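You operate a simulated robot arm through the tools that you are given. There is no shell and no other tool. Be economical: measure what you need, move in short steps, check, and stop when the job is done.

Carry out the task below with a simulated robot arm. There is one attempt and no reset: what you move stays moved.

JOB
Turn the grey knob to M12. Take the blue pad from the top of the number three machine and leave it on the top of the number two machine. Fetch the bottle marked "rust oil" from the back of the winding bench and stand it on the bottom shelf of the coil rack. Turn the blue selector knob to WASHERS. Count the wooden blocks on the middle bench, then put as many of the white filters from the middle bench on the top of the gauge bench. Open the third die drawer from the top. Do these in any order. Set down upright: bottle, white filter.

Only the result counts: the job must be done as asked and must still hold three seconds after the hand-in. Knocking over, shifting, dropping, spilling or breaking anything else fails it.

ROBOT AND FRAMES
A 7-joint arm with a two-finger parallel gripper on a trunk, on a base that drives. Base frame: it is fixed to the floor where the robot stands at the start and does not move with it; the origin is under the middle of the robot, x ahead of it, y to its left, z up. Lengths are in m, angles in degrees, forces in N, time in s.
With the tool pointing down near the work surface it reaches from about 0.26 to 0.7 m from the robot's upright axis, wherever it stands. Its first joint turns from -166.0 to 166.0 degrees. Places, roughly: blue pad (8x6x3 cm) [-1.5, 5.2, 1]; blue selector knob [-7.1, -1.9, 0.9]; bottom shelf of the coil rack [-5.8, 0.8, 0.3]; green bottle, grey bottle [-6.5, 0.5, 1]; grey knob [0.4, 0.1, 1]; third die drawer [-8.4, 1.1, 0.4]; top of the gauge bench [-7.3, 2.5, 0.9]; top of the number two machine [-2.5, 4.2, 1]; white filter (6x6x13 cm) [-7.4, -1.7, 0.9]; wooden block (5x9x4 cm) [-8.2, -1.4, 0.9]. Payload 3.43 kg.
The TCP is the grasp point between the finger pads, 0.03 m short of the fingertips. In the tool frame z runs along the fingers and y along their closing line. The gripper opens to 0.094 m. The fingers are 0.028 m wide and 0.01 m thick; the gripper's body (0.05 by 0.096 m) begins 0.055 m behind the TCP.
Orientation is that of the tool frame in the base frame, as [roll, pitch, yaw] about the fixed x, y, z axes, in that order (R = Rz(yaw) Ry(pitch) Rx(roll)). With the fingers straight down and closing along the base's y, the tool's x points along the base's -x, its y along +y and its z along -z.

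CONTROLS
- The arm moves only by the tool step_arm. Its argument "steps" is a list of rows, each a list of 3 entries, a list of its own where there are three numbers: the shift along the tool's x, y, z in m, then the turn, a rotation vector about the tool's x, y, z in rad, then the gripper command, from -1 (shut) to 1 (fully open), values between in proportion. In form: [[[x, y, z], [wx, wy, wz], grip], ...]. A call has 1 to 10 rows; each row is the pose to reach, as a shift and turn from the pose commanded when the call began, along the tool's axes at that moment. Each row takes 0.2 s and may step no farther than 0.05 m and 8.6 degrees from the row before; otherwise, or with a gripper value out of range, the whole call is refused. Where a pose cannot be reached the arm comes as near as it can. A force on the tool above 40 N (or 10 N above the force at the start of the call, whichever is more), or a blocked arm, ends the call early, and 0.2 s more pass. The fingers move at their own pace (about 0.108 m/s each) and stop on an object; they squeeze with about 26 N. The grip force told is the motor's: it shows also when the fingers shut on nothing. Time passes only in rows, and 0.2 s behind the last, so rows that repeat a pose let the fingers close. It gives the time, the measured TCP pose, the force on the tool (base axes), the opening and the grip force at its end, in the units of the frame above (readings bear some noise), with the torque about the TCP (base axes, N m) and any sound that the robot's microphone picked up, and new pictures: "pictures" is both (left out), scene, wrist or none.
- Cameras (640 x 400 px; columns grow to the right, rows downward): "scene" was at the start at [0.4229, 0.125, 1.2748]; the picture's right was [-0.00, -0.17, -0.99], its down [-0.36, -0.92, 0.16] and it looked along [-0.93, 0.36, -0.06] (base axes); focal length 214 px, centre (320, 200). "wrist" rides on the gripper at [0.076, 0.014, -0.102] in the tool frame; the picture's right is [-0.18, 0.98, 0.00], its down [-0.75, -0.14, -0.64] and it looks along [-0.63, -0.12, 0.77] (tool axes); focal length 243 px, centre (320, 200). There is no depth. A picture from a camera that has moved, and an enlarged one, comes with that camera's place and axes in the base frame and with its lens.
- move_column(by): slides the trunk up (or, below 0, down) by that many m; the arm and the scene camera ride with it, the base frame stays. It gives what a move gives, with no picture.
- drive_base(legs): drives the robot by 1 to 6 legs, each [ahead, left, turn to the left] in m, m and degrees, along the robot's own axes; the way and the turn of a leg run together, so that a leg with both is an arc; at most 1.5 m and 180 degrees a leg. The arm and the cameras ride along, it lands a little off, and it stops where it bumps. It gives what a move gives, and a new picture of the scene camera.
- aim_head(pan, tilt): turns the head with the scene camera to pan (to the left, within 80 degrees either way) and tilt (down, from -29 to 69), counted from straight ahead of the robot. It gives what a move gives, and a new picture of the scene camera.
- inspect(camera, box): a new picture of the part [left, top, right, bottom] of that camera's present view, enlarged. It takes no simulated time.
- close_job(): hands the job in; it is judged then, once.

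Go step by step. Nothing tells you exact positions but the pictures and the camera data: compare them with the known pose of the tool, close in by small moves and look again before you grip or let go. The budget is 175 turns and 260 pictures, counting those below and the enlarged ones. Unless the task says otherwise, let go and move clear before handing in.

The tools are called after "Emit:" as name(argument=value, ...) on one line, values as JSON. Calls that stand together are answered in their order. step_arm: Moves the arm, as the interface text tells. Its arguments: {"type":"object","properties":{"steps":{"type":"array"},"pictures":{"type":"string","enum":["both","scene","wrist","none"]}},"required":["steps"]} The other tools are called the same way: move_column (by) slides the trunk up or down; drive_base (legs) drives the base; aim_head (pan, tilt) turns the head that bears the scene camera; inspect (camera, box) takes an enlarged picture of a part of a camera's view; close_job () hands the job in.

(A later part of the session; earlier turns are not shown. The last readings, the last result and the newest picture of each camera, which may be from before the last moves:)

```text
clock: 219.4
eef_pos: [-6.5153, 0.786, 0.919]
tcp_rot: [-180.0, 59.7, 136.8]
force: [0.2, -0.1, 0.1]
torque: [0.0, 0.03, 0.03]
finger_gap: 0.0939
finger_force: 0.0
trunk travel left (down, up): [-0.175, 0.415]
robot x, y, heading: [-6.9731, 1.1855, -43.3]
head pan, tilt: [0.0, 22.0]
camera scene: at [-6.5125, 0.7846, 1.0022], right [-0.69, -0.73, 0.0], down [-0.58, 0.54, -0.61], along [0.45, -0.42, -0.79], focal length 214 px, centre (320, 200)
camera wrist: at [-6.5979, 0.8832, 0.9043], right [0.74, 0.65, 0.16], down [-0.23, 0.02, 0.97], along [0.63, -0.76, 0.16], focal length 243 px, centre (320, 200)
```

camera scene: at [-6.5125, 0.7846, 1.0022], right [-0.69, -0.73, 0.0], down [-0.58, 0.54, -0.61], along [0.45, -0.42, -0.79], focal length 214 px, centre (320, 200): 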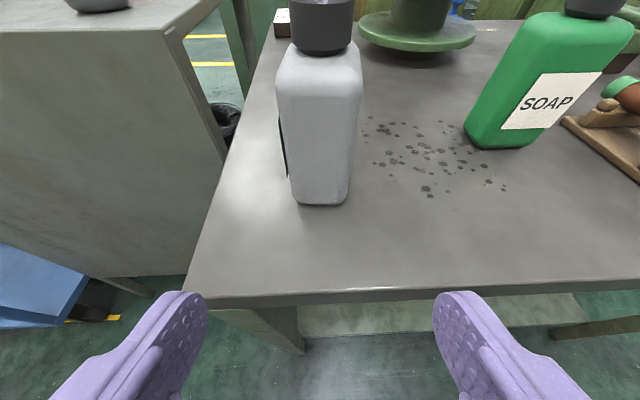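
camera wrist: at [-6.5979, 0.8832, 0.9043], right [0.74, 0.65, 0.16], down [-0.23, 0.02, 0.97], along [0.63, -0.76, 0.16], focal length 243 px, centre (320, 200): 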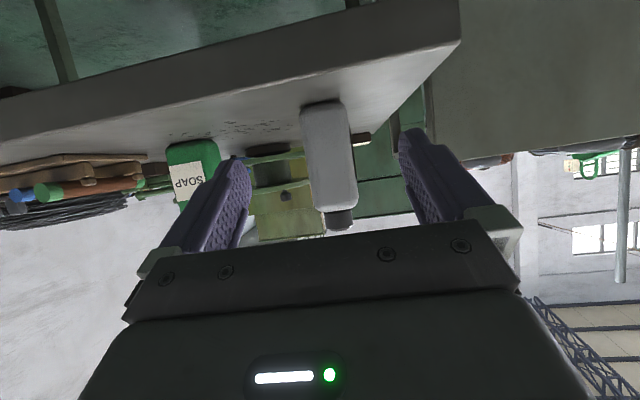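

Centred. Advancing 14.5 cm horizontally to the bottle.

Emit:
step_arm(steps=[[[-0.015, 0, 0.03], [0, 0, 0], 1], [[-0.03, 0, 0.06], [0, 0, 0], 1], [[-0.045, 0, 0.09], [0, 0, 0], 1], [[-0.056, 0, 0.113], [0, 0, 0], 1], [[-0.064, 0, 0.13], [0, 0, 0], 1]])

```text
clock: 220.6
eef_pos: [-6.409, 0.6871, 0.9107]
tcp_rot: [180.0, 59.9, 136.8]
force: [0.1, -0.1, 1.0]
torque: [-0.01, -0.01, 0.0]
finger_gap: 0.0938
finger_force: 0.0
trunk travel left (down, up): [-0.175, 0.415]
robot x, y, heading: [-6.9753, 1.1859, -43.1]
head pan, tilt: [0.0, 22.0]
camera scene: at [-6.4059, 0.6859, 0.9939], right [-0.68, -0.73, 0.0], down [-0.58, 0.54, -0.61], along [0.45, -0.42, -0.79], focal length 214 px, centre (320, 200)
camera wrist: at [-6.4913, 0.7845, 0.8958], right [0.74, 0.65, 0.16], down [-0.23, 0.02, 0.97], along [0.63, -0.76, 0.16], focal length 243 px, centre (320, 200)
```

scene: 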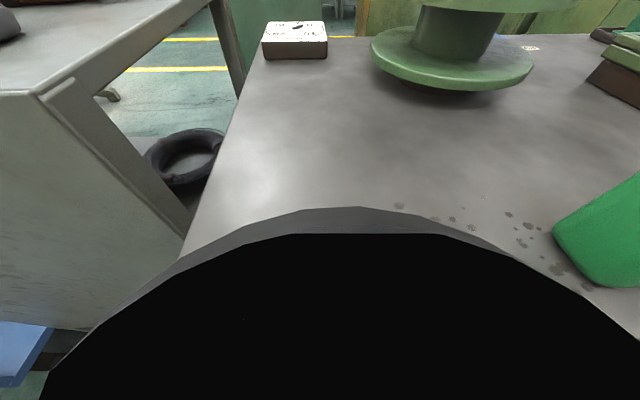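
wrist: 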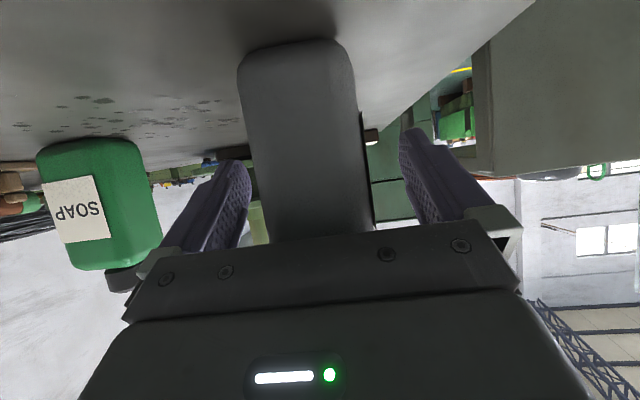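

Fingers are either side of the bottle, no contact. Closing.

Emit:
step_arm(steps=[[[0, 0, 0], [0, 0, 0], -1], [[0, 0, 0], [0, 0, 0], -1], [[0, 0, 0], [0, 0, 0], -1]], pictures="none")

Emit:
step_arm(steps=[[[-0.0173, 0, -0.01], [0, 0, 0], -1], [[-0.0433, 0, -0.025], [0, 0, 0], -1], [[-0.0693, 0, -0.04], [0, 0, 0], -1]])

```text
clock: 221.4
eef_pos: [-6.4096, 0.6867, 0.9111]
tcp_rot: [-179.9, 59.9, 136.8]
force: [0.8, -0.9, -0.1]
torque: [-0.08, 0.03, 0.0]
finger_gap: 0.0522
finger_force: 25.6
trunk travel left (down, up): [-0.175, 0.415]
robot x, y, heading: [-6.9754, 1.1878, -43.0]
head pan, tilt: [0.0, 22.0]
```

```text
clock: 222.2
eef_pos: [-6.4098, 0.6876, 0.9907]
tcp_rot: [-179.9, 59.9, 136.7]
force: [0.5, 0.8, -2.9]
torque: [-0.01, 0.03, 0.0]
finger_gap: 0.0521
finger_force: 26.3
trunk travel left (down, up): [-0.175, 0.415]
robot x, y, heading: [-6.978, 1.1885, -43.5]
head pan, tilt: [0.0, 22.0]
camera scene: at [-6.4069, 0.6858, 1.0732], right [-0.69, -0.73, 0.0], down [-0.57, 0.54, -0.61], along [0.45, -0.42, -0.79], focal length 214 px, centre (320, 200)
camera wrist: at [-6.4922, 0.7844, 0.9752], right [0.74, 0.65, 0.16], down [-0.23, 0.02, 0.97], along [0.63, -0.76, 0.16], focal length 243 px, centre (320, 200)
```

scene: 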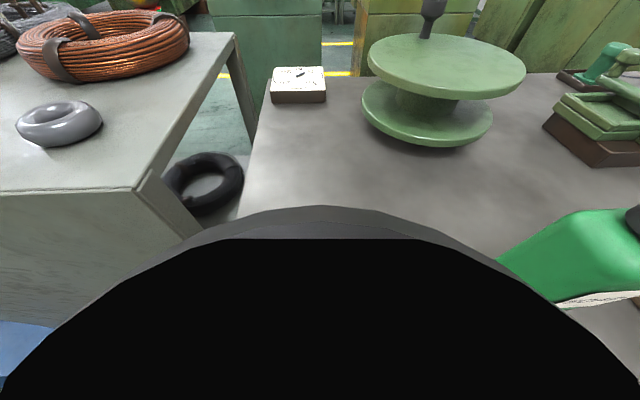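
wrist: 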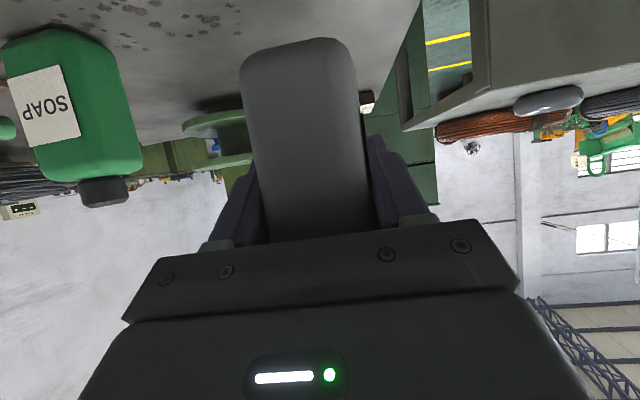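

Bottle held and lifted. I'll raise the trunk and pull the arm in, then drive out past the cart.

Emit:
move_column(by=0.2)

Emit:
step_arm(steps=[[[0.025, 0, -0.0433], [0, 0, 0], -1], [[0.05, 0, -0.0866], [0, 0, 0], -1], [[0.075, 0, -0.13], [0, 0, 0], -1], [[0.1, 0, -0.173], [0, 0, 0], -1], [[0.12, 0, -0.208], [0, 0, 0], -1]], pictures="none")

Emit:
drive_base(legs=[[0, 0, 90]])

Emit:
aim_head(pan=0, tilt=-20)

```text
clock: 224.4
eef_pos: [-6.4087, 0.6876, 1.19]
tcp_rot: [-179.9, 59.9, 136.8]
force: [-0.9, -0.6, -2.6]
torque: [0.02, 0.01, -0.01]
finger_gap: 0.052
finger_force: 25.7
trunk travel left (down, up): [-0.375, 0.215]
robot x, y, heading: [-6.9808, 1.1845, -43.3]
head pan, tilt: [0.0, 22.0]
```

```text
clock: 225.6
eef_pos: [-6.5867, 0.8509, 1.1879]
tcp_rot: [180.0, 60.1, 136.8]
force: [-1.3, 0.6, -2.3]
torque: [-0.02, -0.03, 0.01]
finger_gap: 0.0522
finger_force: 26.3
trunk travel left (down, up): [-0.375, 0.215]
robot x, y, heading: [-6.9774, 1.1876, -43.2]
head pan, tilt: [0.0, 22.0]
```

```text
clock: 229.8
eef_pos: [-6.6398, 1.5773, 1.1861]
tcp_rot: [-179.9, 59.9, -133.1]
force: [-0.6, 0.2, -2.9]
torque: [0.01, 0.03, -0.02]
finger_gap: 0.0521
finger_force: 26.0
trunk travel left (down, up): [-0.375, 0.215]
robot x, y, heading: [-6.9743, 1.1873, 46.9]
head pan, tilt: [0.0, 22.0]
camera scene: at [-6.6368, 1.5837, 1.2703], right [0.73, -0.68, 0.0], down [-0.54, -0.58, -0.61], along [0.42, 0.45, -0.79], focal length 214 px, centre (320, 200)
```

scene: 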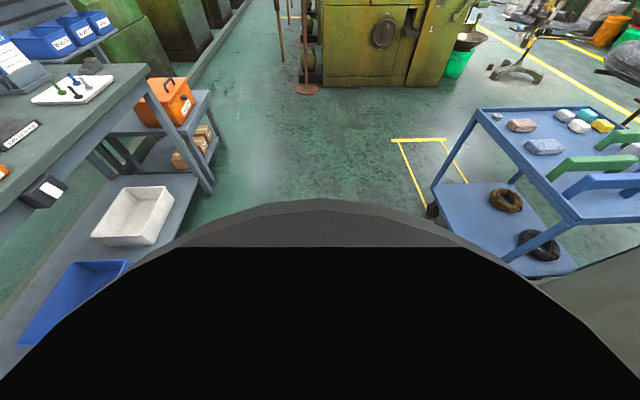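

```text
clock: 230.9
eef_pos: [-6.6398, 1.5782, 1.1873]
tcp_rot: [-180.0, 59.9, -133.1]
force: [0.0, 0.0, -3.5]
torque: [-0.01, 0.0, -0.02]
finger_gap: 0.0524
finger_force: 25.6
trunk travel left (down, up): [-0.375, 0.215]
robot x, y, heading: [-6.976, 1.1884, 46.7]
head pan, tilt: [0.0, -20.0]
camera scene: at [-6.6244, 1.5967, 1.3347], right [0.73, -0.68, 0.0], down [-0.12, -0.13, -0.98], along [0.67, 0.72, -0.18], focal length 214 px, centre (320, 200)
```

scene: 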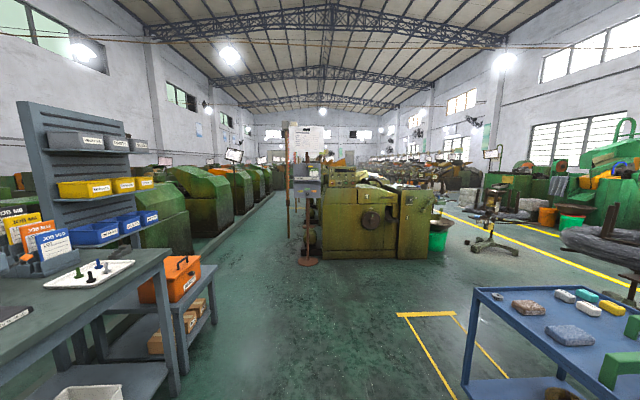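

Corridor clear. I'll drive past the cart, slide right, and turn to face the rack's front side.

Emit:
drive_base(legs=[[1.1, 0, 0], [1.1, 0, 0], [0, -1.45, 0], [0, 0, 90]])

Emit:
aim_head(pan=45, tilt=-15)

```text
clock: 252.5
eef_pos: [-4.7725, 2.1344, 1.1872]
tcp_rot: [-180.0, 59.9, -46.4]
force: [0.0, 0.0, -3.3]
torque: [-0.01, 0.0, 0.04]
finger_gap: 0.0523
finger_force: 26.3
trunk travel left (down, up): [-0.375, 0.215]
robot x, y, heading: [-4.4017, 1.777, 133.6]
head pan, tilt: [0.0, -20.0]
camera scene: at [-4.7889, 2.1537, 1.3348], right [0.73, 0.69, 0.0], down [0.12, -0.13, -0.98], along [-0.68, 0.71, -0.18], focal length 214 px, centre (320, 200)
```

scene: 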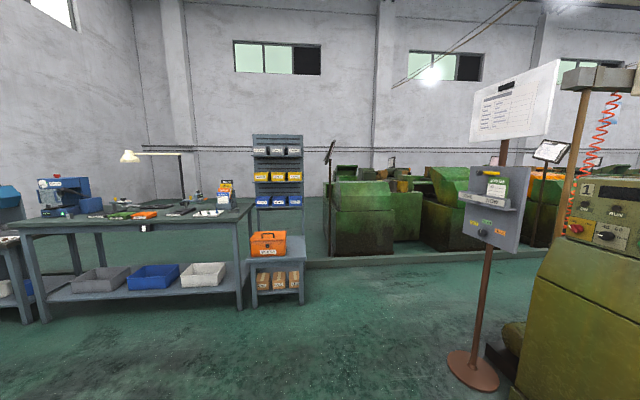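

```text
clock: 253.6
eef_pos: [-4.7729, 2.1348, 1.1878]
tcp_rot: [180.0, 59.9, -46.5]
force: [1.2, 0.3, -2.7]
torque: [-0.02, 0.0, -0.01]
finger_gap: 0.0524
finger_force: 26.5
trunk travel left (down, up): [-0.375, 0.215]
robot x, y, heading: [-4.4031, 1.7735, 133.6]
head pan, tilt: [45.0, -15.0]
camera scene: at [-4.8164, 2.1002, 1.3384], right [0.09, 0.93, -0.35], down [0.09, -0.36, -0.93], along [-0.99, 0.05, -0.12], focal length 214 px, centre (320, 200)
```

scene: 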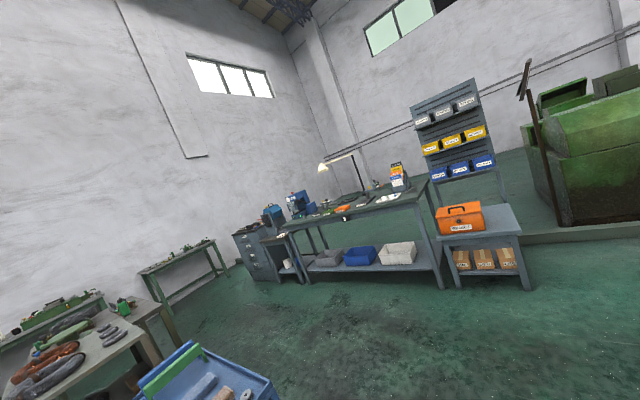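

I'm where planned. Now I'll slide back-left toward the rack's front, keeping the hand facing it.

Emit:
drive_base(legs=[[-0.54, 1.06, 3]])

Emit:
aim_head(pan=45, tilt=10)

```text
clock: 259.7
eef_pos: [-5.1602, 0.9489, 1.187]
tcp_rot: [179.9, 59.9, -41.9]
force: [0.6, 0.5, -3.4]
torque: [0.0, 0.0, -0.01]
finger_gap: 0.0522
finger_force: 25.9
trunk travel left (down, up): [-0.375, 0.215]
robot x, y, heading: [-4.7625, 0.623, 138.0]
head pan, tilt: [45.0, -15.0]
camera scene: at [-5.2017, 0.9105, 1.3385], right [0.02, 0.94, -0.35], down [0.12, -0.35, -0.93], along [-0.99, -0.03, -0.12], focal length 214 px, centre (320, 200)
```

scene: 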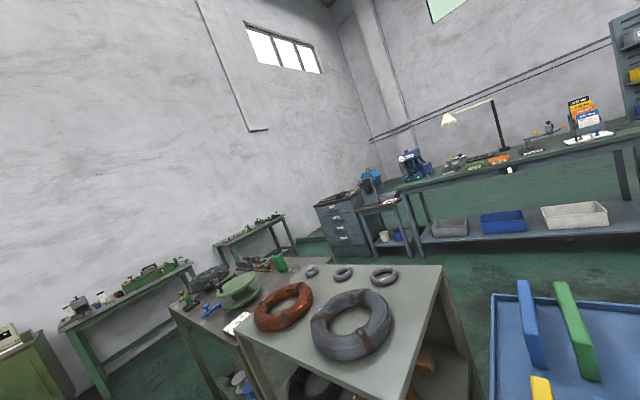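

```text
clock: 260.6
eef_pos: [-5.1608, 0.9495, 1.1872]
tcp_rot: [-180.0, 59.9, -41.9]
force: [0.7, -0.5, -2.7]
torque: [0.0, 0.0, -0.01]
finger_gap: 0.0522
finger_force: 26.1
trunk travel left (down, up): [-0.375, 0.215]
robot x, y, heading: [-4.7625, 0.6225, 138.0]
head pan, tilt: [45.0, 10.0]
camera scene: at [-5.1989, 0.8965, 1.3008], right [0.02, 0.93, -0.35], down [0.53, -0.31, -0.79], along [-0.85, -0.17, -0.5], focal length 214 px, centre (320, 200)
```

scene: 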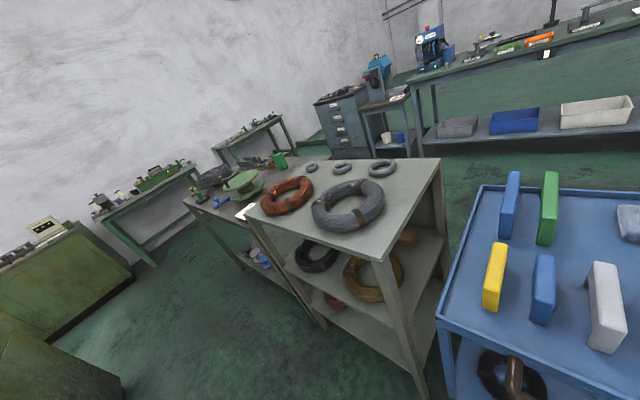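

The rack's front faces me; its bottom shelf has a coil at the left, so the right part is free. I'll slide over in front of it.

Emit:
drive_base(legs=[[0.08, 0.42, 1]])

Emit:
move_column(by=-0.37)

Emit:
aim_head(pan=0, tilt=0)

```text
clock: 263.2
eef_pos: [-5.5053, 0.6799, 1.1872]
tcp_rot: [-179.9, 59.9, -41.0]
force: [-0.8, -0.5, -2.5]
torque: [0.02, -0.01, -0.02]
finger_gap: 0.0522
finger_force: 26.1
trunk travel left (down, up): [-0.375, 0.215]
robot x, y, heading: [-5.1004, 0.358, 139.1]
head pan, tilt: [45.0, 10.0]
camera scene: at [-5.5429, 0.6263, 1.3006], right [0.0, 0.94, -0.35], down [0.53, -0.3, -0.79], along [-0.85, -0.19, -0.5], focal length 214 px, centre (320, 200)
```

scene: 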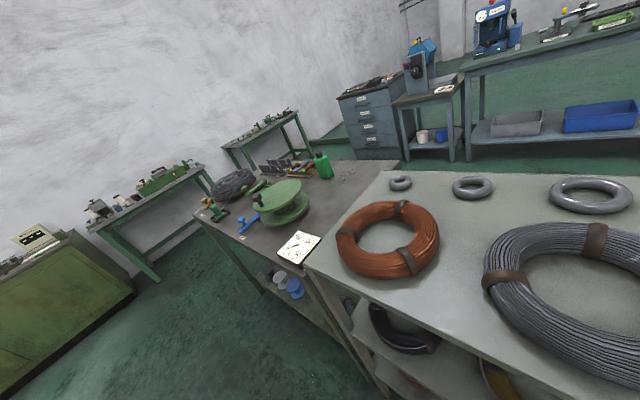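

```text
clock: 266.8
eef_pos: [-5.5047, 0.6801, 0.8174]
tcp_rot: [179.9, 59.9, -41.0]
force: [0.4, 0.3, -3.0]
torque: [0.01, -0.02, 0.01]
finger_gap: 0.0523
finger_force: 26.0
trunk travel left (down, up): [-0.005, 0.585]
robot x, y, heading: [-5.1005, 0.3587, 139.0]
head pan, tilt: [45.0, 10.0]
```

```text
clock: 267.9
eef_pos: [-5.5044, 0.6808, 0.8174]
tcp_rot: [-179.9, 59.9, -41.0]
force: [-0.1, -0.1, -3.1]
torque: [0.02, 0.02, 0.0]
finger_gap: 0.0522
finger_force: 26.2
trunk travel left (down, up): [-0.005, 0.585]
robot x, y, heading: [-5.1, 0.3582, 139.1]
head pan, tilt: [0.0, 0.0]
camera scene: at [-5.521, 0.6953, 0.9324], right [0.66, 0.76, 0.0], down [0.38, -0.33, -0.87], along [-0.65, 0.57, -0.5], focal length 214 px, centre (320, 200)
```

scene: 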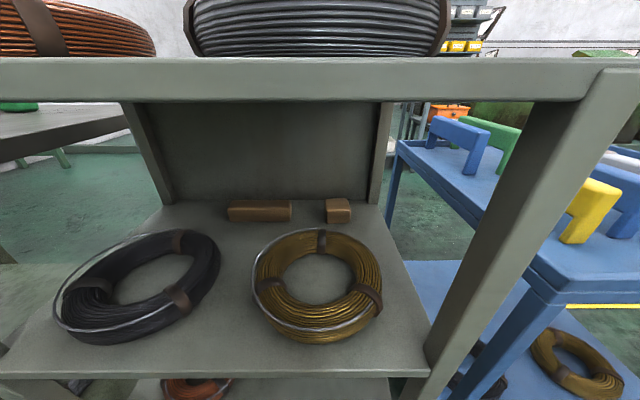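

The rack's middle shelf is in front; I'll lower the arm 0.3 m, slightly back, to see the bottom shelf.

Emit:
step_arm(steps=[[[0.025, 0, -0.02], [0, 0, 0], -1], [[0.065, 0, 0.0], [0, 0, 0], -1], [[0.105, 0, 0.02], [0, 0, 0], -1], [[0.145, 0, 0.04], [0, 0, 0], -1], [[0.185, 0, 0.06], [0, 0, 0], -1], [[0.225, 0, 0.08], [0, 0, 0], -1], [[0.26, 0, 0.095], [0, 0, 0], -1], [[0.285, 0, 0.107], [0, 0, 0], -1]])

```text
clock: 269.8
eef_pos: [-5.4663, 0.6475, 0.5159]
tcp_rot: [-179.9, 59.9, -40.9]
force: [-1.0, -0.3, -2.8]
torque: [0.03, -0.01, -0.02]
finger_gap: 0.0522
finger_force: 25.7
trunk travel left (down, up): [-0.005, 0.585]
robot x, y, heading: [-5.1001, 0.3561, 139.0]
head pan, tilt: [0.0, 0.0]
camera scene: at [-5.4824, 0.6644, 0.6315], right [0.66, 0.75, 0.0], down [0.38, -0.33, -0.87], along [-0.65, 0.57, -0.5], focal length 214 px, centre (320, 200)
camera wrist: at [-5.3794, 0.5547, 0.5012], right [-0.71, -0.68, 0.16], down [0.23, -0.01, 0.97], along [-0.66, 0.73, 0.16], focal length 243 px, centre (320, 200)
```

scene: 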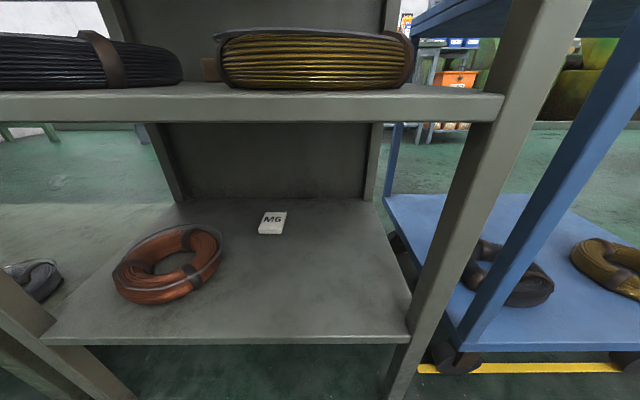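
wrist: 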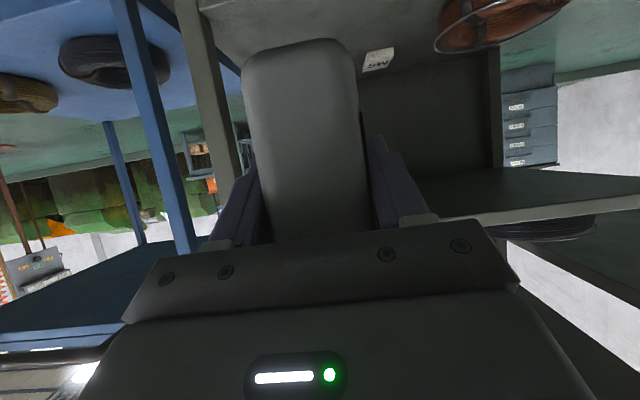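

The bottom shelf (z≈0.29) has free space right of the copper coil. I'll lower a bit more and roll forward 15 cm.

Emit:
step_arm(steps=[[[0.039, 0, 0.0225], [0, 0, 0], -1], [[0.078, 0, 0.045], [0, 0, 0], -1]], pictures="none")

Emit:
drive_base(legs=[[0.15, 0, 0]])

```text
clock: 270.4
eef_pos: [-5.4652, 0.6467, 0.4257]
tcp_rot: [-180.0, 59.9, -41.0]
force: [-0.6, -0.3, -2.9]
torque: [-0.03, 0.01, -0.01]
finger_gap: 0.0523
finger_force: 25.7
trunk travel left (down, up): [-0.005, 0.585]
robot x, y, heading: [-5.1009, 0.3598, 139.0]
head pan, tilt: [0.0, 0.0]
```

```text
clock: 271.7
eef_pos: [-5.5747, 0.7441, 0.426]
tcp_rot: [180.0, 59.9, -41.0]
force: [0.4, 0.4, -2.9]
torque: [0.02, 0.0, 0.0]
finger_gap: 0.0521
finger_force: 25.4
trunk travel left (down, up): [-0.005, 0.585]
robot x, y, heading: [-5.2169, 0.4575, 138.9]
head pan, tilt: [0.0, 0.0]
camera scene: at [-5.5924, 0.7592, 0.5412], right [0.66, 0.75, 0.0], down [0.38, -0.33, -0.87], along [-0.65, 0.57, -0.5], focal length 214 px, centre (320, 200)
```

scene: 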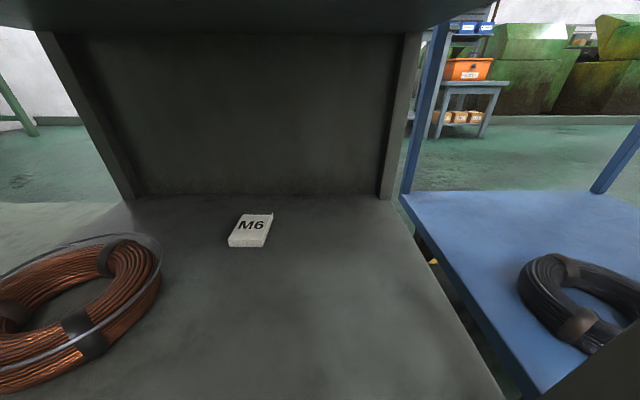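

Clear spot ahead. I'll move 12 cm in and lower to just above the shelf.

Emit:
step_arm(steps=[[[-0.02, 0, 0.0347], [0, 0, 0], -1], [[-0.04, 0, 0.0693], [0, 0, 0], -1], [[-0.06, 0, 0.104], [0, 0, 0], -1], [[-0.036, 0, 0.118], [0, 0, 0], -1], [[-0.012, 0, 0.132], [0, 0, 0], -1]])

```text
clock: 272.9
eef_pos: [-5.6664, 0.8229, 0.3718]
tcp_rot: [-179.9, 59.9, -41.0]
force: [0.0, 0.1, -2.0]
torque: [0.03, -0.03, -0.01]
finger_gap: 0.0523
finger_force: 26.1
trunk travel left (down, up): [-0.005, 0.585]
robot x, y, heading: [-5.2118, 0.4582, 138.9]
head pan, tilt: [0.0, 0.0]
camera scene: at [-5.683, 0.8387, 0.4867], right [0.66, 0.75, 0.0], down [0.38, -0.33, -0.86], along [-0.65, 0.57, -0.5], focal length 214 px, centre (320, 200)
camera wrist: at [-5.5799, 0.7289, 0.3565], right [-0.71, -0.68, 0.16], down [0.23, -0.01, 0.97], along [-0.66, 0.73, 0.16], focal length 243 px, centre (320, 200)
```

scene: 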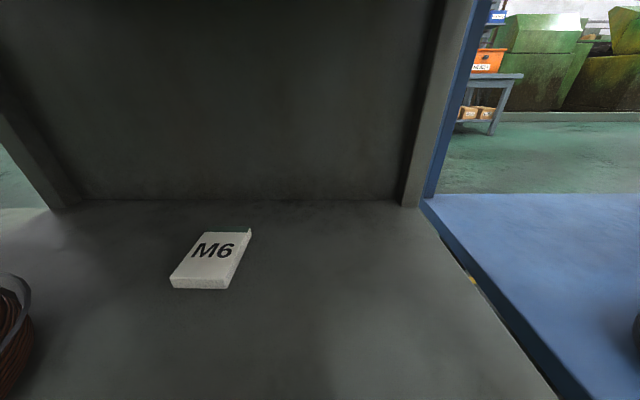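
wrist: 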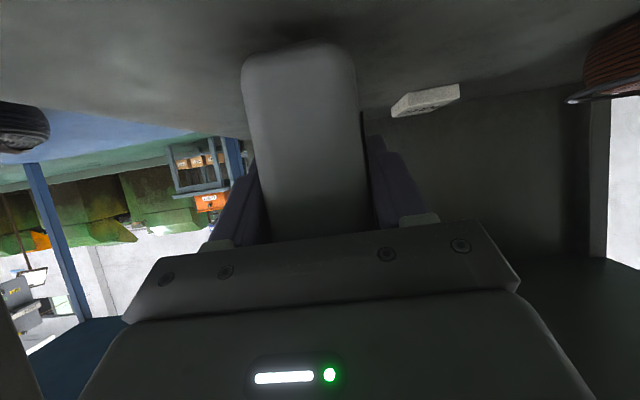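

Bottle is inside over the shelf. Lowering in small steps to contact.

Emit:
step_arm(steps=[[[0.0026, 0, 0.0015], [0, 0, 0], -1], [[0.0052, 0, 0.003], [0, 0, 0], -1], [[0.0078, 0, 0.0045], [0, 0, 0], -1], [[0.0104, 0, 0.006], [0, 0, 0], -1]], pictures="none")

```text
clock: 273.9
eef_pos: [-5.6679, 0.8239, 0.3611]
tcp_rot: [-180.0, 60.3, -41.1]
force: [6.3, -5.0, 23.8]
torque: [-0.17, -0.25, 0.05]
finger_gap: 0.0523
finger_force: 26.1
trunk travel left (down, up): [-0.005, 0.585]
robot x, y, heading: [-5.2126, 0.4561, 139.4]
head pan, tilt: [0.0, 0.0]
```

Contact on the shelf. Easing 1.5 mm up, opening, and withdrawing straight back.

Emit:
step_arm(steps=[[[-0.0013, 0, -0.0008], [0, 0, 0], -1], [[-0.0013, 0, -0.0008], [0, 0, 0], 0.3], [[-0.0013, 0, -0.0008], [0, 0, 0], 1], [[-0.0013, 0, -0.0008], [0, 0, 0], 1]], pictures="wrist")

Emit:
step_arm(steps=[[[0.015, 0, -0.026], [0, 0, 0], 1], [[0.03, 0, -0.052], [0, 0, 0], 1], [[0.05, 0, -0.0866], [0, 0, 0], 1], [[0.07, 0, -0.121], [0, 0, 0], 1]], pictures="none")

Emit:
drive_base(legs=[[-0.2, 0, 0]])

```text
clock: 274.9
eef_pos: [-5.6671, 0.8219, 0.36]
tcp_rot: [-179.9, 60.0, -41.0]
force: [-0.5, -0.3, 0.6]
torque: [-0.01, 0.02, 0.01]
finger_gap: 0.0939
finger_force: 0.0
trunk travel left (down, up): [-0.005, 0.585]
robot x, y, heading: [-5.2152, 0.4567, 138.9]
head pan, tilt: [0.0, 0.0]
camera wrist: at [-5.5802, 0.728, 0.3447], right [-0.71, -0.68, 0.16], down [0.23, -0.01, 0.97], along [-0.66, 0.73, 0.16], focal length 243 px, centre (320, 200)
```

wrist: 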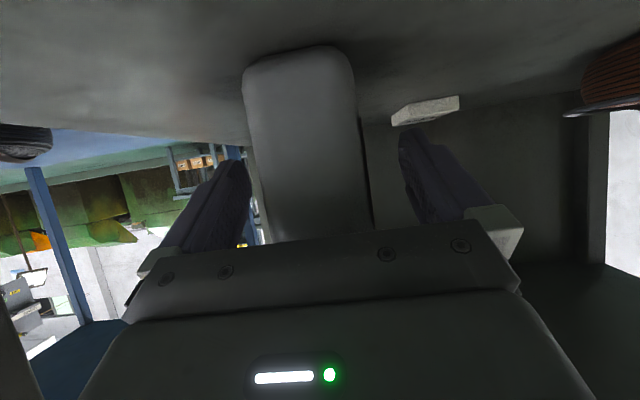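

```text
clock: 275.9
eef_pos: [-5.5619, 0.7289, 0.3597]
tcp_rot: [179.9, 59.8, -41.0]
force: [-0.2, 0.1, 0.4]
torque: [-0.04, 0.01, 0.03]
finger_gap: 0.0942
finger_force: 0.1
trunk travel left (down, up): [-0.005, 0.585]
robot x, y, heading: [-5.2118, 0.4572, 138.9]
head pan, tilt: [0.0, 0.0]
```

```text
clock: 277.5
eef_pos: [-5.4103, 0.5996, 0.3594]
tcp_rot: [180.0, 59.9, -41.0]
force: [0.3, 0.1, 0.2]
torque: [-0.01, -0.01, 0.01]
finger_gap: 0.094
finger_force: 0.1
trunk travel left (down, up): [-0.005, 0.585]
robot x, y, heading: [-5.0626, 0.3222, 139.0]
head pan, tilt: [0.0, 0.0]
camera scene: at [-5.4274, 0.6155, 0.475], right [0.66, 0.75, 0.0], down [0.38, -0.33, -0.87], along [-0.65, 0.57, -0.5], focal length 214 px, centre (320, 200)
```

scene: 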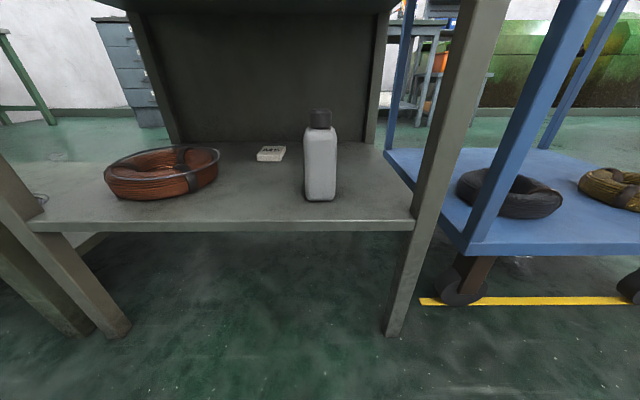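

The bottle stands upright on the bottom shelf. I'll raise up, turn left and drive along the gap to the middle bench.

Emit:
move_column(by=0.5)

Emit:
step_arm(steps=[[[-0.0433, 0, -0.025], [0, 0, 0], 1], [[-0.0866, 0, -0.05], [0, 0, 0], 1], [[-0.13, 0, -0.075], [0, 0, 0], 1], [[-0.173, 0, -0.1], [0, 0, 0], 1], [[-0.216, 0, -0.125], [0, 0, 0], 1], [[-0.26, 0, -0.15], [0, 0, 0], 1]], pictures="none")

Emit:
drive_base(legs=[[0, 0, 88], [1.1, 0, 0], [0.9, 0, 0]])

```text
refused: 0.5 is not a number from -0.4 to 0.4
```

```text
refused: row 6 steps farther than a row can; nothing moved
```

```text
clock: 291.3
eef_pos: [-6.7323, -1.4764, 0.3605]
tcp_rot: [179.9, 59.7, 47.2]
force: [-0.9, -0.3, -0.5]
torque: [0.04, 0.0, -0.01]
finger_gap: 0.094
finger_force: 0.0
trunk travel left (down, up): [-0.005, 0.585]
robot x, y, heading: [-6.4459, -1.1398, -132.9]
head pan, tilt: [0.0, 0.0]
camera scene: at [-6.7477, -1.4898, 0.475], right [-0.73, 0.68, 0.0], down [0.34, 0.37, -0.87], along [-0.59, -0.64, -0.5], focal length 214 px, centre (320, 200)
```

scene: 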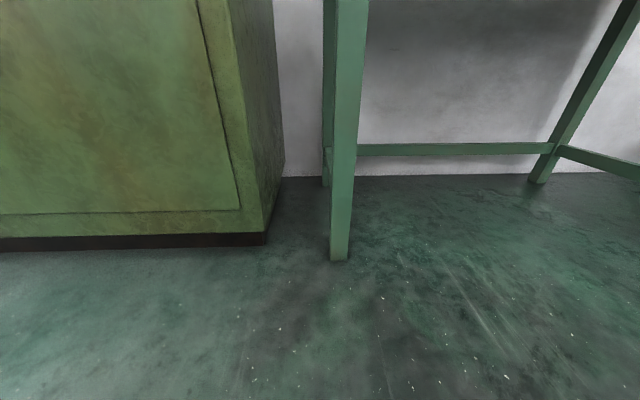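

No harm: the base moved with the arm low but clear. Now raising trunk and arm here, in front of the middle bench.

Emit:
move_column(by=0.4)

Emit:
move_column(by=0.15)

Emit:
step_arm(steps=[[[-0.04, 0, -0.023], [0, 0, 0], 1], [[-0.08, 0, -0.046], [0, 0, 0], 1], [[-0.12, 0, -0.069], [0, 0, 0], 1], [[-0.16, 0, -0.092], [0, 0, 0], 1], [[-0.2, 0, -0.115], [0, 0, 0], 1], [[-0.24, 0, -0.138], [0, 0, 0], 1], [[-0.28, 0, -0.161], [0, 0, 0], 1]], pictures="none")

Emit:
aim_head(pan=0, tilt=5)

Emit:
aim_head(pan=-40, tilt=-5)

```text
clock: 295.1
eef_pos: [-6.7318, -1.4766, 0.7591]
tcp_rot: [180.0, 59.9, 47.3]
force: [0.2, 0.3, 1.5]
torque: [0.01, 0.0, -0.01]
finger_gap: 0.094
finger_force: 0.0
trunk travel left (down, up): [-0.405, 0.185]
robot x, y, heading: [-6.447, -1.1387, -133.0]
head pan, tilt: [0.0, 0.0]
```

```text
clock: 296.8
eef_pos: [-6.7344, -1.4777, 0.9102]
tcp_rot: [180.0, 59.9, 47.2]
force: [0.7, 0.6, 0.6]
torque: [-0.01, 0.0, -0.01]
finger_gap: 0.094
finger_force: 0.0
trunk travel left (down, up): [-0.555, 0.035]
robot x, y, heading: [-6.4554, -1.138, -132.8]
head pan, tilt: [0.0, 0.0]
```

```text
clock: 298.4
eef_pos: [-6.7356, -1.4759, 1.2342]
tcp_rot: [-180.0, 59.9, 47.2]
force: [-0.2, 1.0, -0.3]
torque: [0.0, 0.0, -0.02]
finger_gap: 0.094
finger_force: 0.1
trunk travel left (down, up): [-0.555, 0.035]
robot x, y, heading: [-6.4463, -1.1406, -132.6]
head pan, tilt: [0.0, 0.0]
```

```text
clock: 299.1
eef_pos: [-6.7346, -1.4765, 1.2324]
tcp_rot: [179.9, 59.9, 47.1]
force: [0.5, 0.3, 0.2]
torque: [0.01, 0.01, -0.03]
finger_gap: 0.0939
finger_force: 0.1
trunk travel left (down, up): [-0.555, 0.035]
robot x, y, heading: [-6.4482, -1.1358, -132.6]
head pan, tilt: [0.0, 5.0]
camera scene: at [-6.7476, -1.4884, 1.3402], right [-0.73, 0.68, 0.0], down [0.39, 0.42, -0.82], along [-0.56, -0.6, -0.57], focal length 214 px, centre (320, 200)
```

scene: 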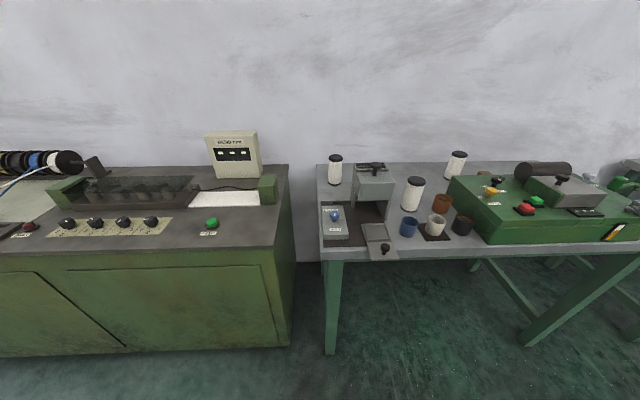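

```text
clock: 300.2
eef_pos: [-6.7342, -1.4779, 1.2329]
tcp_rot: [-180.0, 59.9, 47.2]
force: [0.1, -0.1, 0.2]
torque: [0.01, 0.0, 0.0]
finger_gap: 0.0942
finger_force: 0.1
trunk travel left (down, up): [-0.555, 0.035]
robot x, y, heading: [-6.4456, -1.136, -132.5]
head pan, tilt: [-40.0, -5.0]
camera scene: at [-6.7795, -1.4401, 1.3661], right [-0.19, 0.93, 0.32], down [0.26, 0.36, -0.9], along [-0.95, -0.08, -0.31], focal length 214 px, centre (320, 200)
```

scene: 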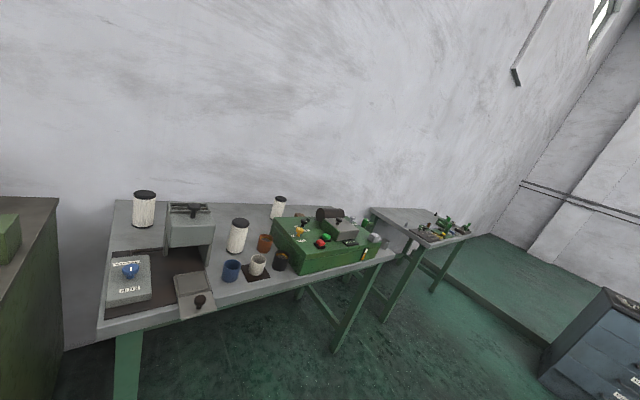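

Three white filters visible; blocks must be behind the green box. Zooming in.

Emit:
inspect(camera="scene", box=[90, 180, 290, 320])

Emit:
inspect(camera="scene", box=[250, 180, 410, 290])

```text
2.86 times, centred on (190, 250) of scene
camera zoom: at [-6.7795, -1.4401, 1.3661], right [-0.19, 0.93, 0.32], down [0.26, 0.36, -0.9], along [-0.95, -0.08, -0.31], focal length 613 px, centre (691, 57)
```

zoom: 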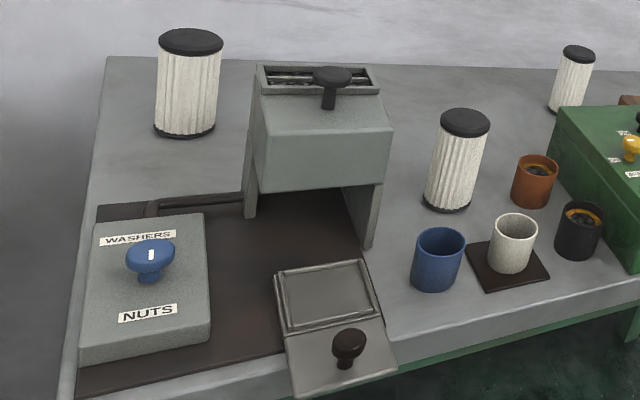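

```text
3.64 times, centred on (330, 235) of scene
camera zoom: at [-6.7795, -1.4401, 1.3661], right [-0.19, 0.93, 0.32], down [0.26, 0.36, -0.9], along [-0.95, -0.08, -0.31], focal length 780 px, centre (284, 73)
```

zoom: 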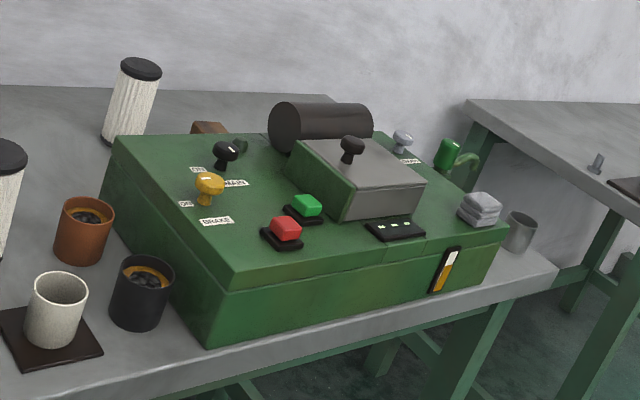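

One wooden block peeks out behind the green box. I'll slide right along the bench to see behind it.

Emit:
drive_base(legs=[[0.12, 0, 0], [0, -0.95, 0]])

Emit:
aim_head(pan=0, tilt=10)

```text
clock: 305.9
eef_pos: [-7.5106, -0.9176, 1.2323]
tcp_rot: [180.0, 59.8, 46.7]
force: [-0.2, -0.3, 0.8]
torque: [-0.06, 0.01, 0.04]
finger_gap: 0.0942
finger_force: 0.0
trunk travel left (down, up): [-0.555, 0.035]
robot x, y, heading: [-7.218, -0.5807, -133.4]
head pan, tilt: [-40.0, -5.0]
camera scene: at [-7.5558, -0.8804, 1.3665], right [-0.18, 0.93, 0.32], down [0.26, 0.36, -0.9], along [-0.95, -0.07, -0.31], focal length 214 px, centre (320, 200)
```

scene: 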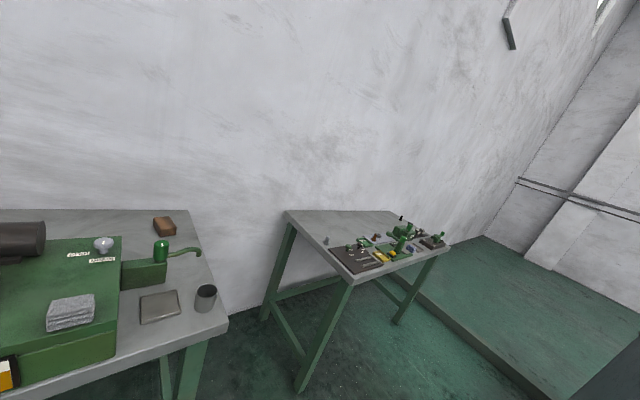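

```text
clock: 307.0
eef_pos: [-7.5105, -0.9179, 1.2324]
tcp_rot: [180.0, 60.0, 46.8]
force: [0.5, -0.5, 0.9]
torque: [-0.03, -0.02, 0.03]
finger_gap: 0.0941
finger_force: 0.0
trunk travel left (down, up): [-0.555, 0.035]
robot x, y, heading: [-7.2225, -0.5845, -133.3]
head pan, tilt: [0.0, 10.0]
camera scene: at [-7.5218, -0.9269, 1.3329], right [-0.73, 0.69, 0.0], down [0.44, 0.47, -0.77], along [-0.53, -0.56, -0.64], focal length 214 px, centre (320, 200)
```

scene: 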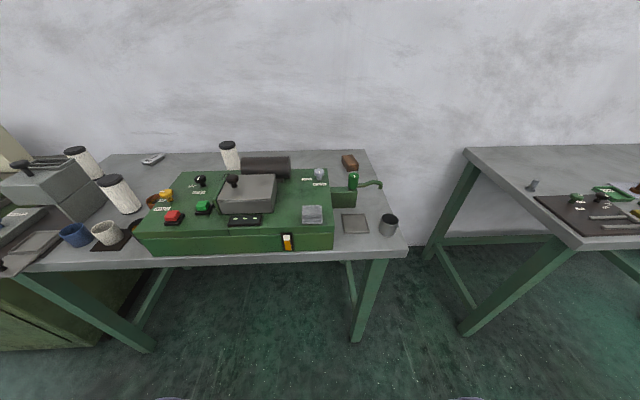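

One block at right, another seemingly behind the black cylinder. I'll reach the hand over to look down behind the box.

Emit:
step_arm(steps=[[[-0.025, 0, 0.0433], [0, 0, 0], 1], [[-0.05, 0, 0.0866], [0, 0, 0], 1], [[-0.075, 0, 0.13], [0, 0, 0], 1], [[-0.1, 0, 0.173], [0, 0, 0], 1], [[-0.125, 0, 0.2165], [0, 0, 0], 1]], pictures="none")

Emit:
aim_head(pan=15, tilt=15)

```text
refused: row 5 steps farther than a row can; nothing moved
```

```text
clock: 307.8
eef_pos: [-7.5117, -0.9182, 1.2334]
tcp_rot: [180.0, 59.9, 46.7]
force: [-0.1, 0.5, 0.1]
torque: [0.0, -0.02, 0.0]
finger_gap: 0.0937
finger_force: 0.1
trunk travel left (down, up): [-0.555, 0.035]
robot x, y, heading: [-7.2234, -0.5801, -133.3]
head pan, tilt: [15.0, 15.0]
camera scene: at [-7.4998, -0.9388, 1.3272], right [-0.86, 0.5, -0.13], down [0.43, 0.56, -0.71], along [-0.28, -0.66, -0.69], focal length 214 px, centre (320, 200)
```

scene: 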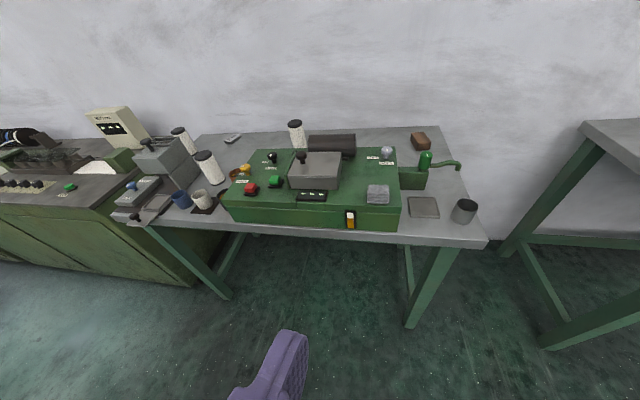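

Emit:
step_arm(steps=[[[-0.024, 0, 0.0416], [0, 0, 0], 1], [[-0.048, 0, 0.083], [0, 0, 0], 1], [[-0.072, 0, 0.1247], [0, 0, 0], 1], [[-0.096, 0, 0.166], [0, 0, 0], 1], [[-0.12, 0, 0.2075], [0, 0, 0], 1], [[-0.135, 0, 0.2335], [0, 0, 0], 1]], pictures="scene")

Emit:
inspect(camera="scene", box=[180, 60, 480, 250])

```text
clock: 309.2
eef_pos: [-7.696, -1.116, 1.2298]
tcp_rot: [180.0, 59.8, 46.8]
force: [0.0, -1.0, 0.0]
torque: [-0.02, -0.02, 0.03]
finger_gap: 0.0941
finger_force: 0.0
trunk travel left (down, up): [-0.555, 0.035]
robot x, y, heading: [-7.2205, -0.5789, -133.3]
head pan, tilt: [15.0, 15.0]
camera scene: at [-7.6856, -1.137, 1.325], right [-0.86, 0.5, -0.13], down [0.43, 0.56, -0.71], along [-0.28, -0.66, -0.69], focal length 214 px, centre (320, 200)
```

scene: 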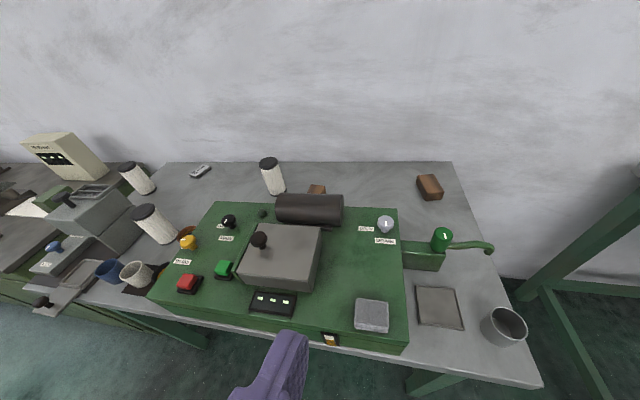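

```text
2.11 times, centred on (330, 155) of scene
camera zoom: at [-7.6856, -1.137, 1.325], right [-0.86, 0.5, -0.13], down [0.43, 0.56, -0.71], along [-0.28, -0.66, -0.69], focal length 452 px, centre (299, 295)
```

zoom: 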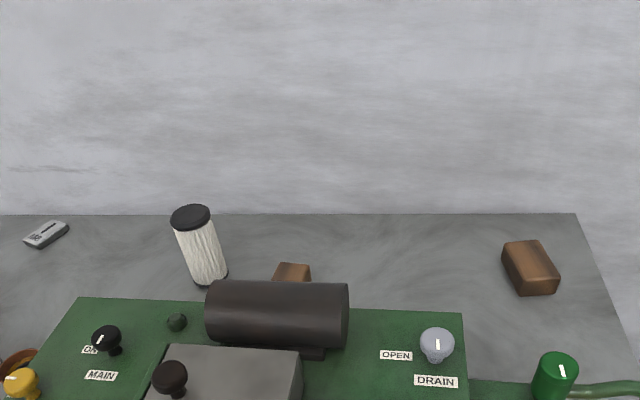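

Two blocks so far. I'll roll forward 0.22 m to look straight down behind the box.

Emit:
drive_base(legs=[[0.22, 0, 0]])

Emit:
inspect(camera="scene", box=[120, 80, 520, 330])

```text
clock: 310.9
eef_pos: [-7.8462, -1.2827, 1.2311]
tcp_rot: [-180.0, 59.8, 47.0]
force: [0.5, -0.3, 0.1]
torque: [-0.01, -0.01, 0.03]
finger_gap: 0.0939
finger_force: 0.0
trunk travel left (down, up): [-0.555, 0.035]
robot x, y, heading: [-7.3739, -0.748, -132.9]
head pan, tilt: [15.0, 15.0]
camera scene: at [-7.8344, -1.302, 1.3246], right [-0.86, 0.49, -0.13], down [0.43, 0.56, -0.71], along [-0.28, -0.67, -0.69], focal length 214 px, centre (320, 200)
```

scene: 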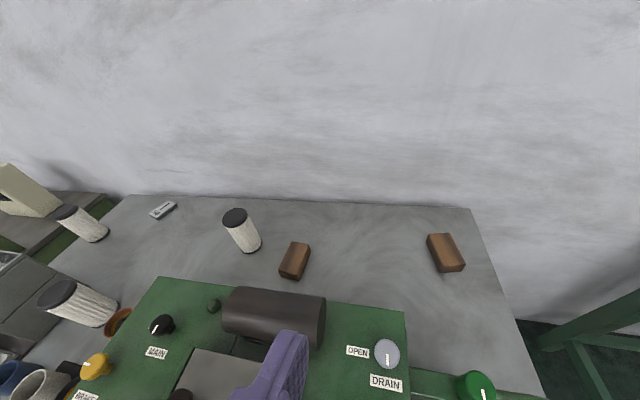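

```text
1.60 times, centred on (320, 205) of scene
camera zoom: at [-7.8344, -1.302, 1.3246], right [-0.86, 0.49, -0.13], down [0.43, 0.56, -0.71], along [-0.28, -0.67, -0.69], focal length 343 px, centre (320, 192)
```

zoom: 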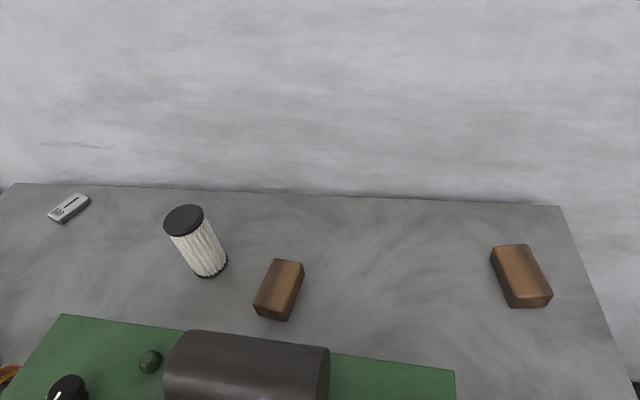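

Exactly two wooden blocks behind the box so far. I'll slide left to the filters and the hopper and look there for more.

Emit:
drive_base(legs=[[0.0, 0.65, 0]])

Emit:
aim_head(pan=0, tilt=35)

Emit:
aim_head(pan=25, tilt=20)

```text
clock: 314.5
eef_pos: [-7.3732, -1.7197, 1.2315]
tcp_rot: [-179.8, 59.9, 46.9]
force: [0.6, 1.2, 0.4]
torque: [-0.02, 0.02, -0.05]
finger_gap: 0.0939
finger_force: 0.0
trunk travel left (down, up): [-0.555, 0.035]
robot x, y, heading: [-6.9007, -1.1883, -133.1]
head pan, tilt: [15.0, 15.0]
camera scene: at [-7.3618, -1.7418, 1.3254], right [-0.86, 0.5, -0.13], down [0.43, 0.56, -0.71], along [-0.28, -0.67, -0.69], focal length 214 px, centre (320, 200)
```

scene: 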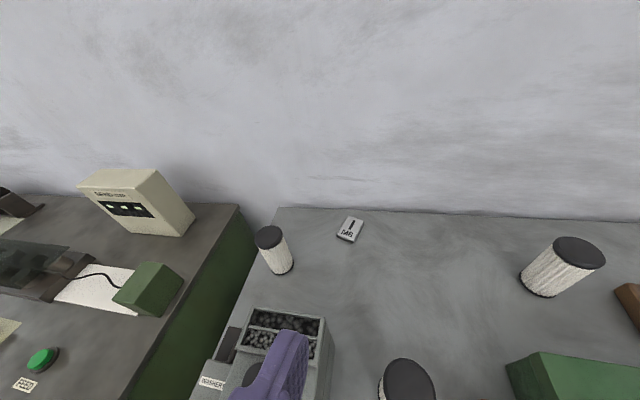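

```text
clock: 315.3
eef_pos: [-7.3725, -1.7213, 1.2307]
tcp_rot: [-180.0, 59.9, 46.9]
force: [0.2, 0.3, 0.9]
torque: [0.01, -0.01, -0.01]
finger_gap: 0.0939
finger_force: 0.1
trunk travel left (down, up): [-0.555, 0.035]
robot x, y, heading: [-6.9011, -1.1835, -133.1]
head pan, tilt: [0.0, 35.0]
camera scene: at [-7.3676, -1.7118, 1.2988], right [-0.73, 0.68, 0.0], down [0.62, 0.66, -0.42], along [-0.29, -0.31, -0.91], focal length 214 px, centre (320, 200)
```

scene: 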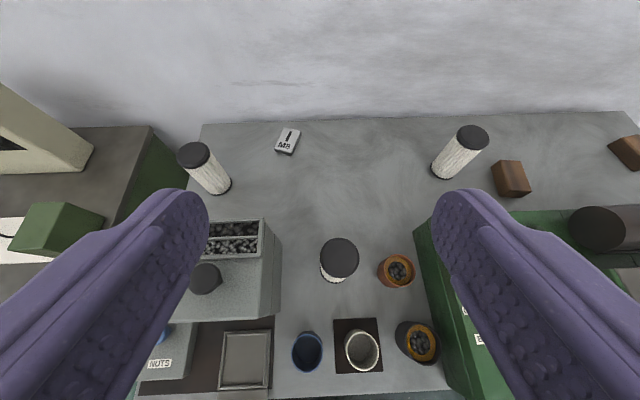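

```text
clock: 316.2
eef_pos: [-7.3719, -1.721, 1.2309]
tcp_rot: [-179.9, 59.9, 46.9]
force: [-0.5, 1.0, 0.1]
torque: [0.01, 0.01, 0.03]
finger_gap: 0.0942
finger_force: 0.0
trunk travel left (down, up): [-0.555, 0.035]
robot x, y, heading: [-6.897, -1.1842, -132.9]
head pan, tilt: [25.0, 20.0]
camera scene: at [-7.3449, -1.745, 1.3212], right [-0.91, 0.35, -0.21], down [0.4, 0.64, -0.66], along [-0.1, -0.68, -0.72], focal length 214 px, centre (320, 200)
```

scene: 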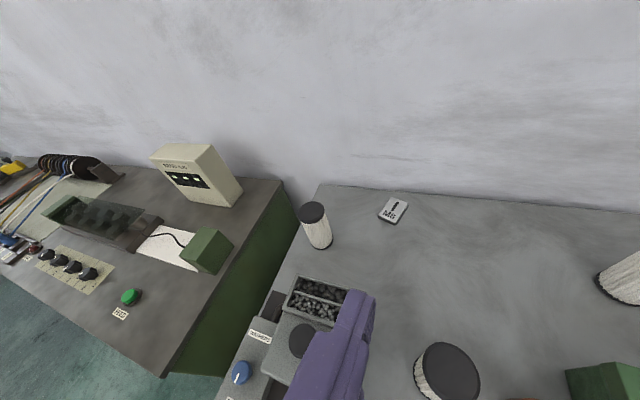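

Only two wooden blocks exist on the bench, so two filters go. I'll point the tool down above the near filter.

Emit:
step_arm(steps=[[[0, 0, 0], [0, 0.149, 0], 1], [[0, 0, 0], [0, 0.298, 0], 1], [[-0.005, -0.005, 0.01], [0, 0.447, 0], 1], [[-0.01, -0.012, 0.02], [0, 0.596, 0], 1], [[-0.015, -0.02, 0.03], [0, 0.745, 0], 1], [[-0.02, -0.026, 0.035], [0, 0.894, 0], 1], [[-0.0225, -0.031, 0.039], [0, 1.043, 0], 1]], pictures="none")

Emit:
aim_head(pan=0, tilt=15)

```text
clock: 317.8
eef_pos: [-7.4019, -1.7061, 1.237]
tcp_rot: [179.9, 0.0, 47.0]
force: [0.3, 0.5, 0.0]
torque: [-0.03, 0.04, 0.02]
finger_gap: 0.0939
finger_force: 0.1
out of reach, approached as far as the arm can: row 7
trunk travel left (down, up): [-0.555, 0.035]
robot x, y, heading: [-6.8994, -1.1862, -132.9]
head pan, tilt: [25.0, 20.0]
```

```text
clock: 318.7
eef_pos: [-7.4017, -1.7062, 1.2367]
tcp_rot: [180.0, 0.1, 46.9]
force: [-0.1, -0.1, -0.1]
torque: [0.03, -0.03, 0.01]
finger_gap: 0.0939
finger_force: 0.1
trunk travel left (down, up): [-0.555, 0.035]
robot x, y, heading: [-6.9008, -1.1882, -132.9]
head pan, tilt: [0.0, 15.0]
camera scene: at [-7.4613, -1.7673, 1.2735], right [-0.73, 0.68, 0.0], down [0.66, 0.71, 0.26], along [0.18, 0.19, -0.97], focal length 214 px, centre (320, 200)
```

scene: 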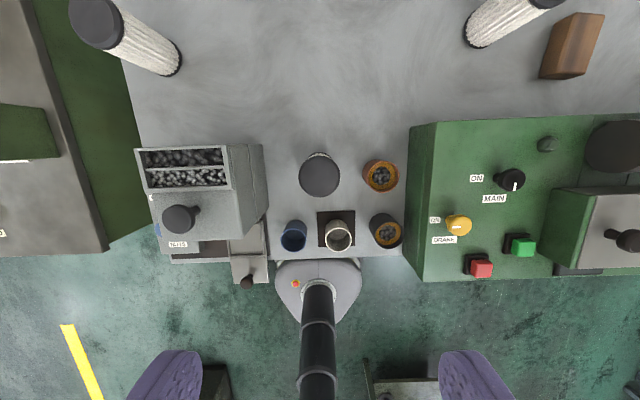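

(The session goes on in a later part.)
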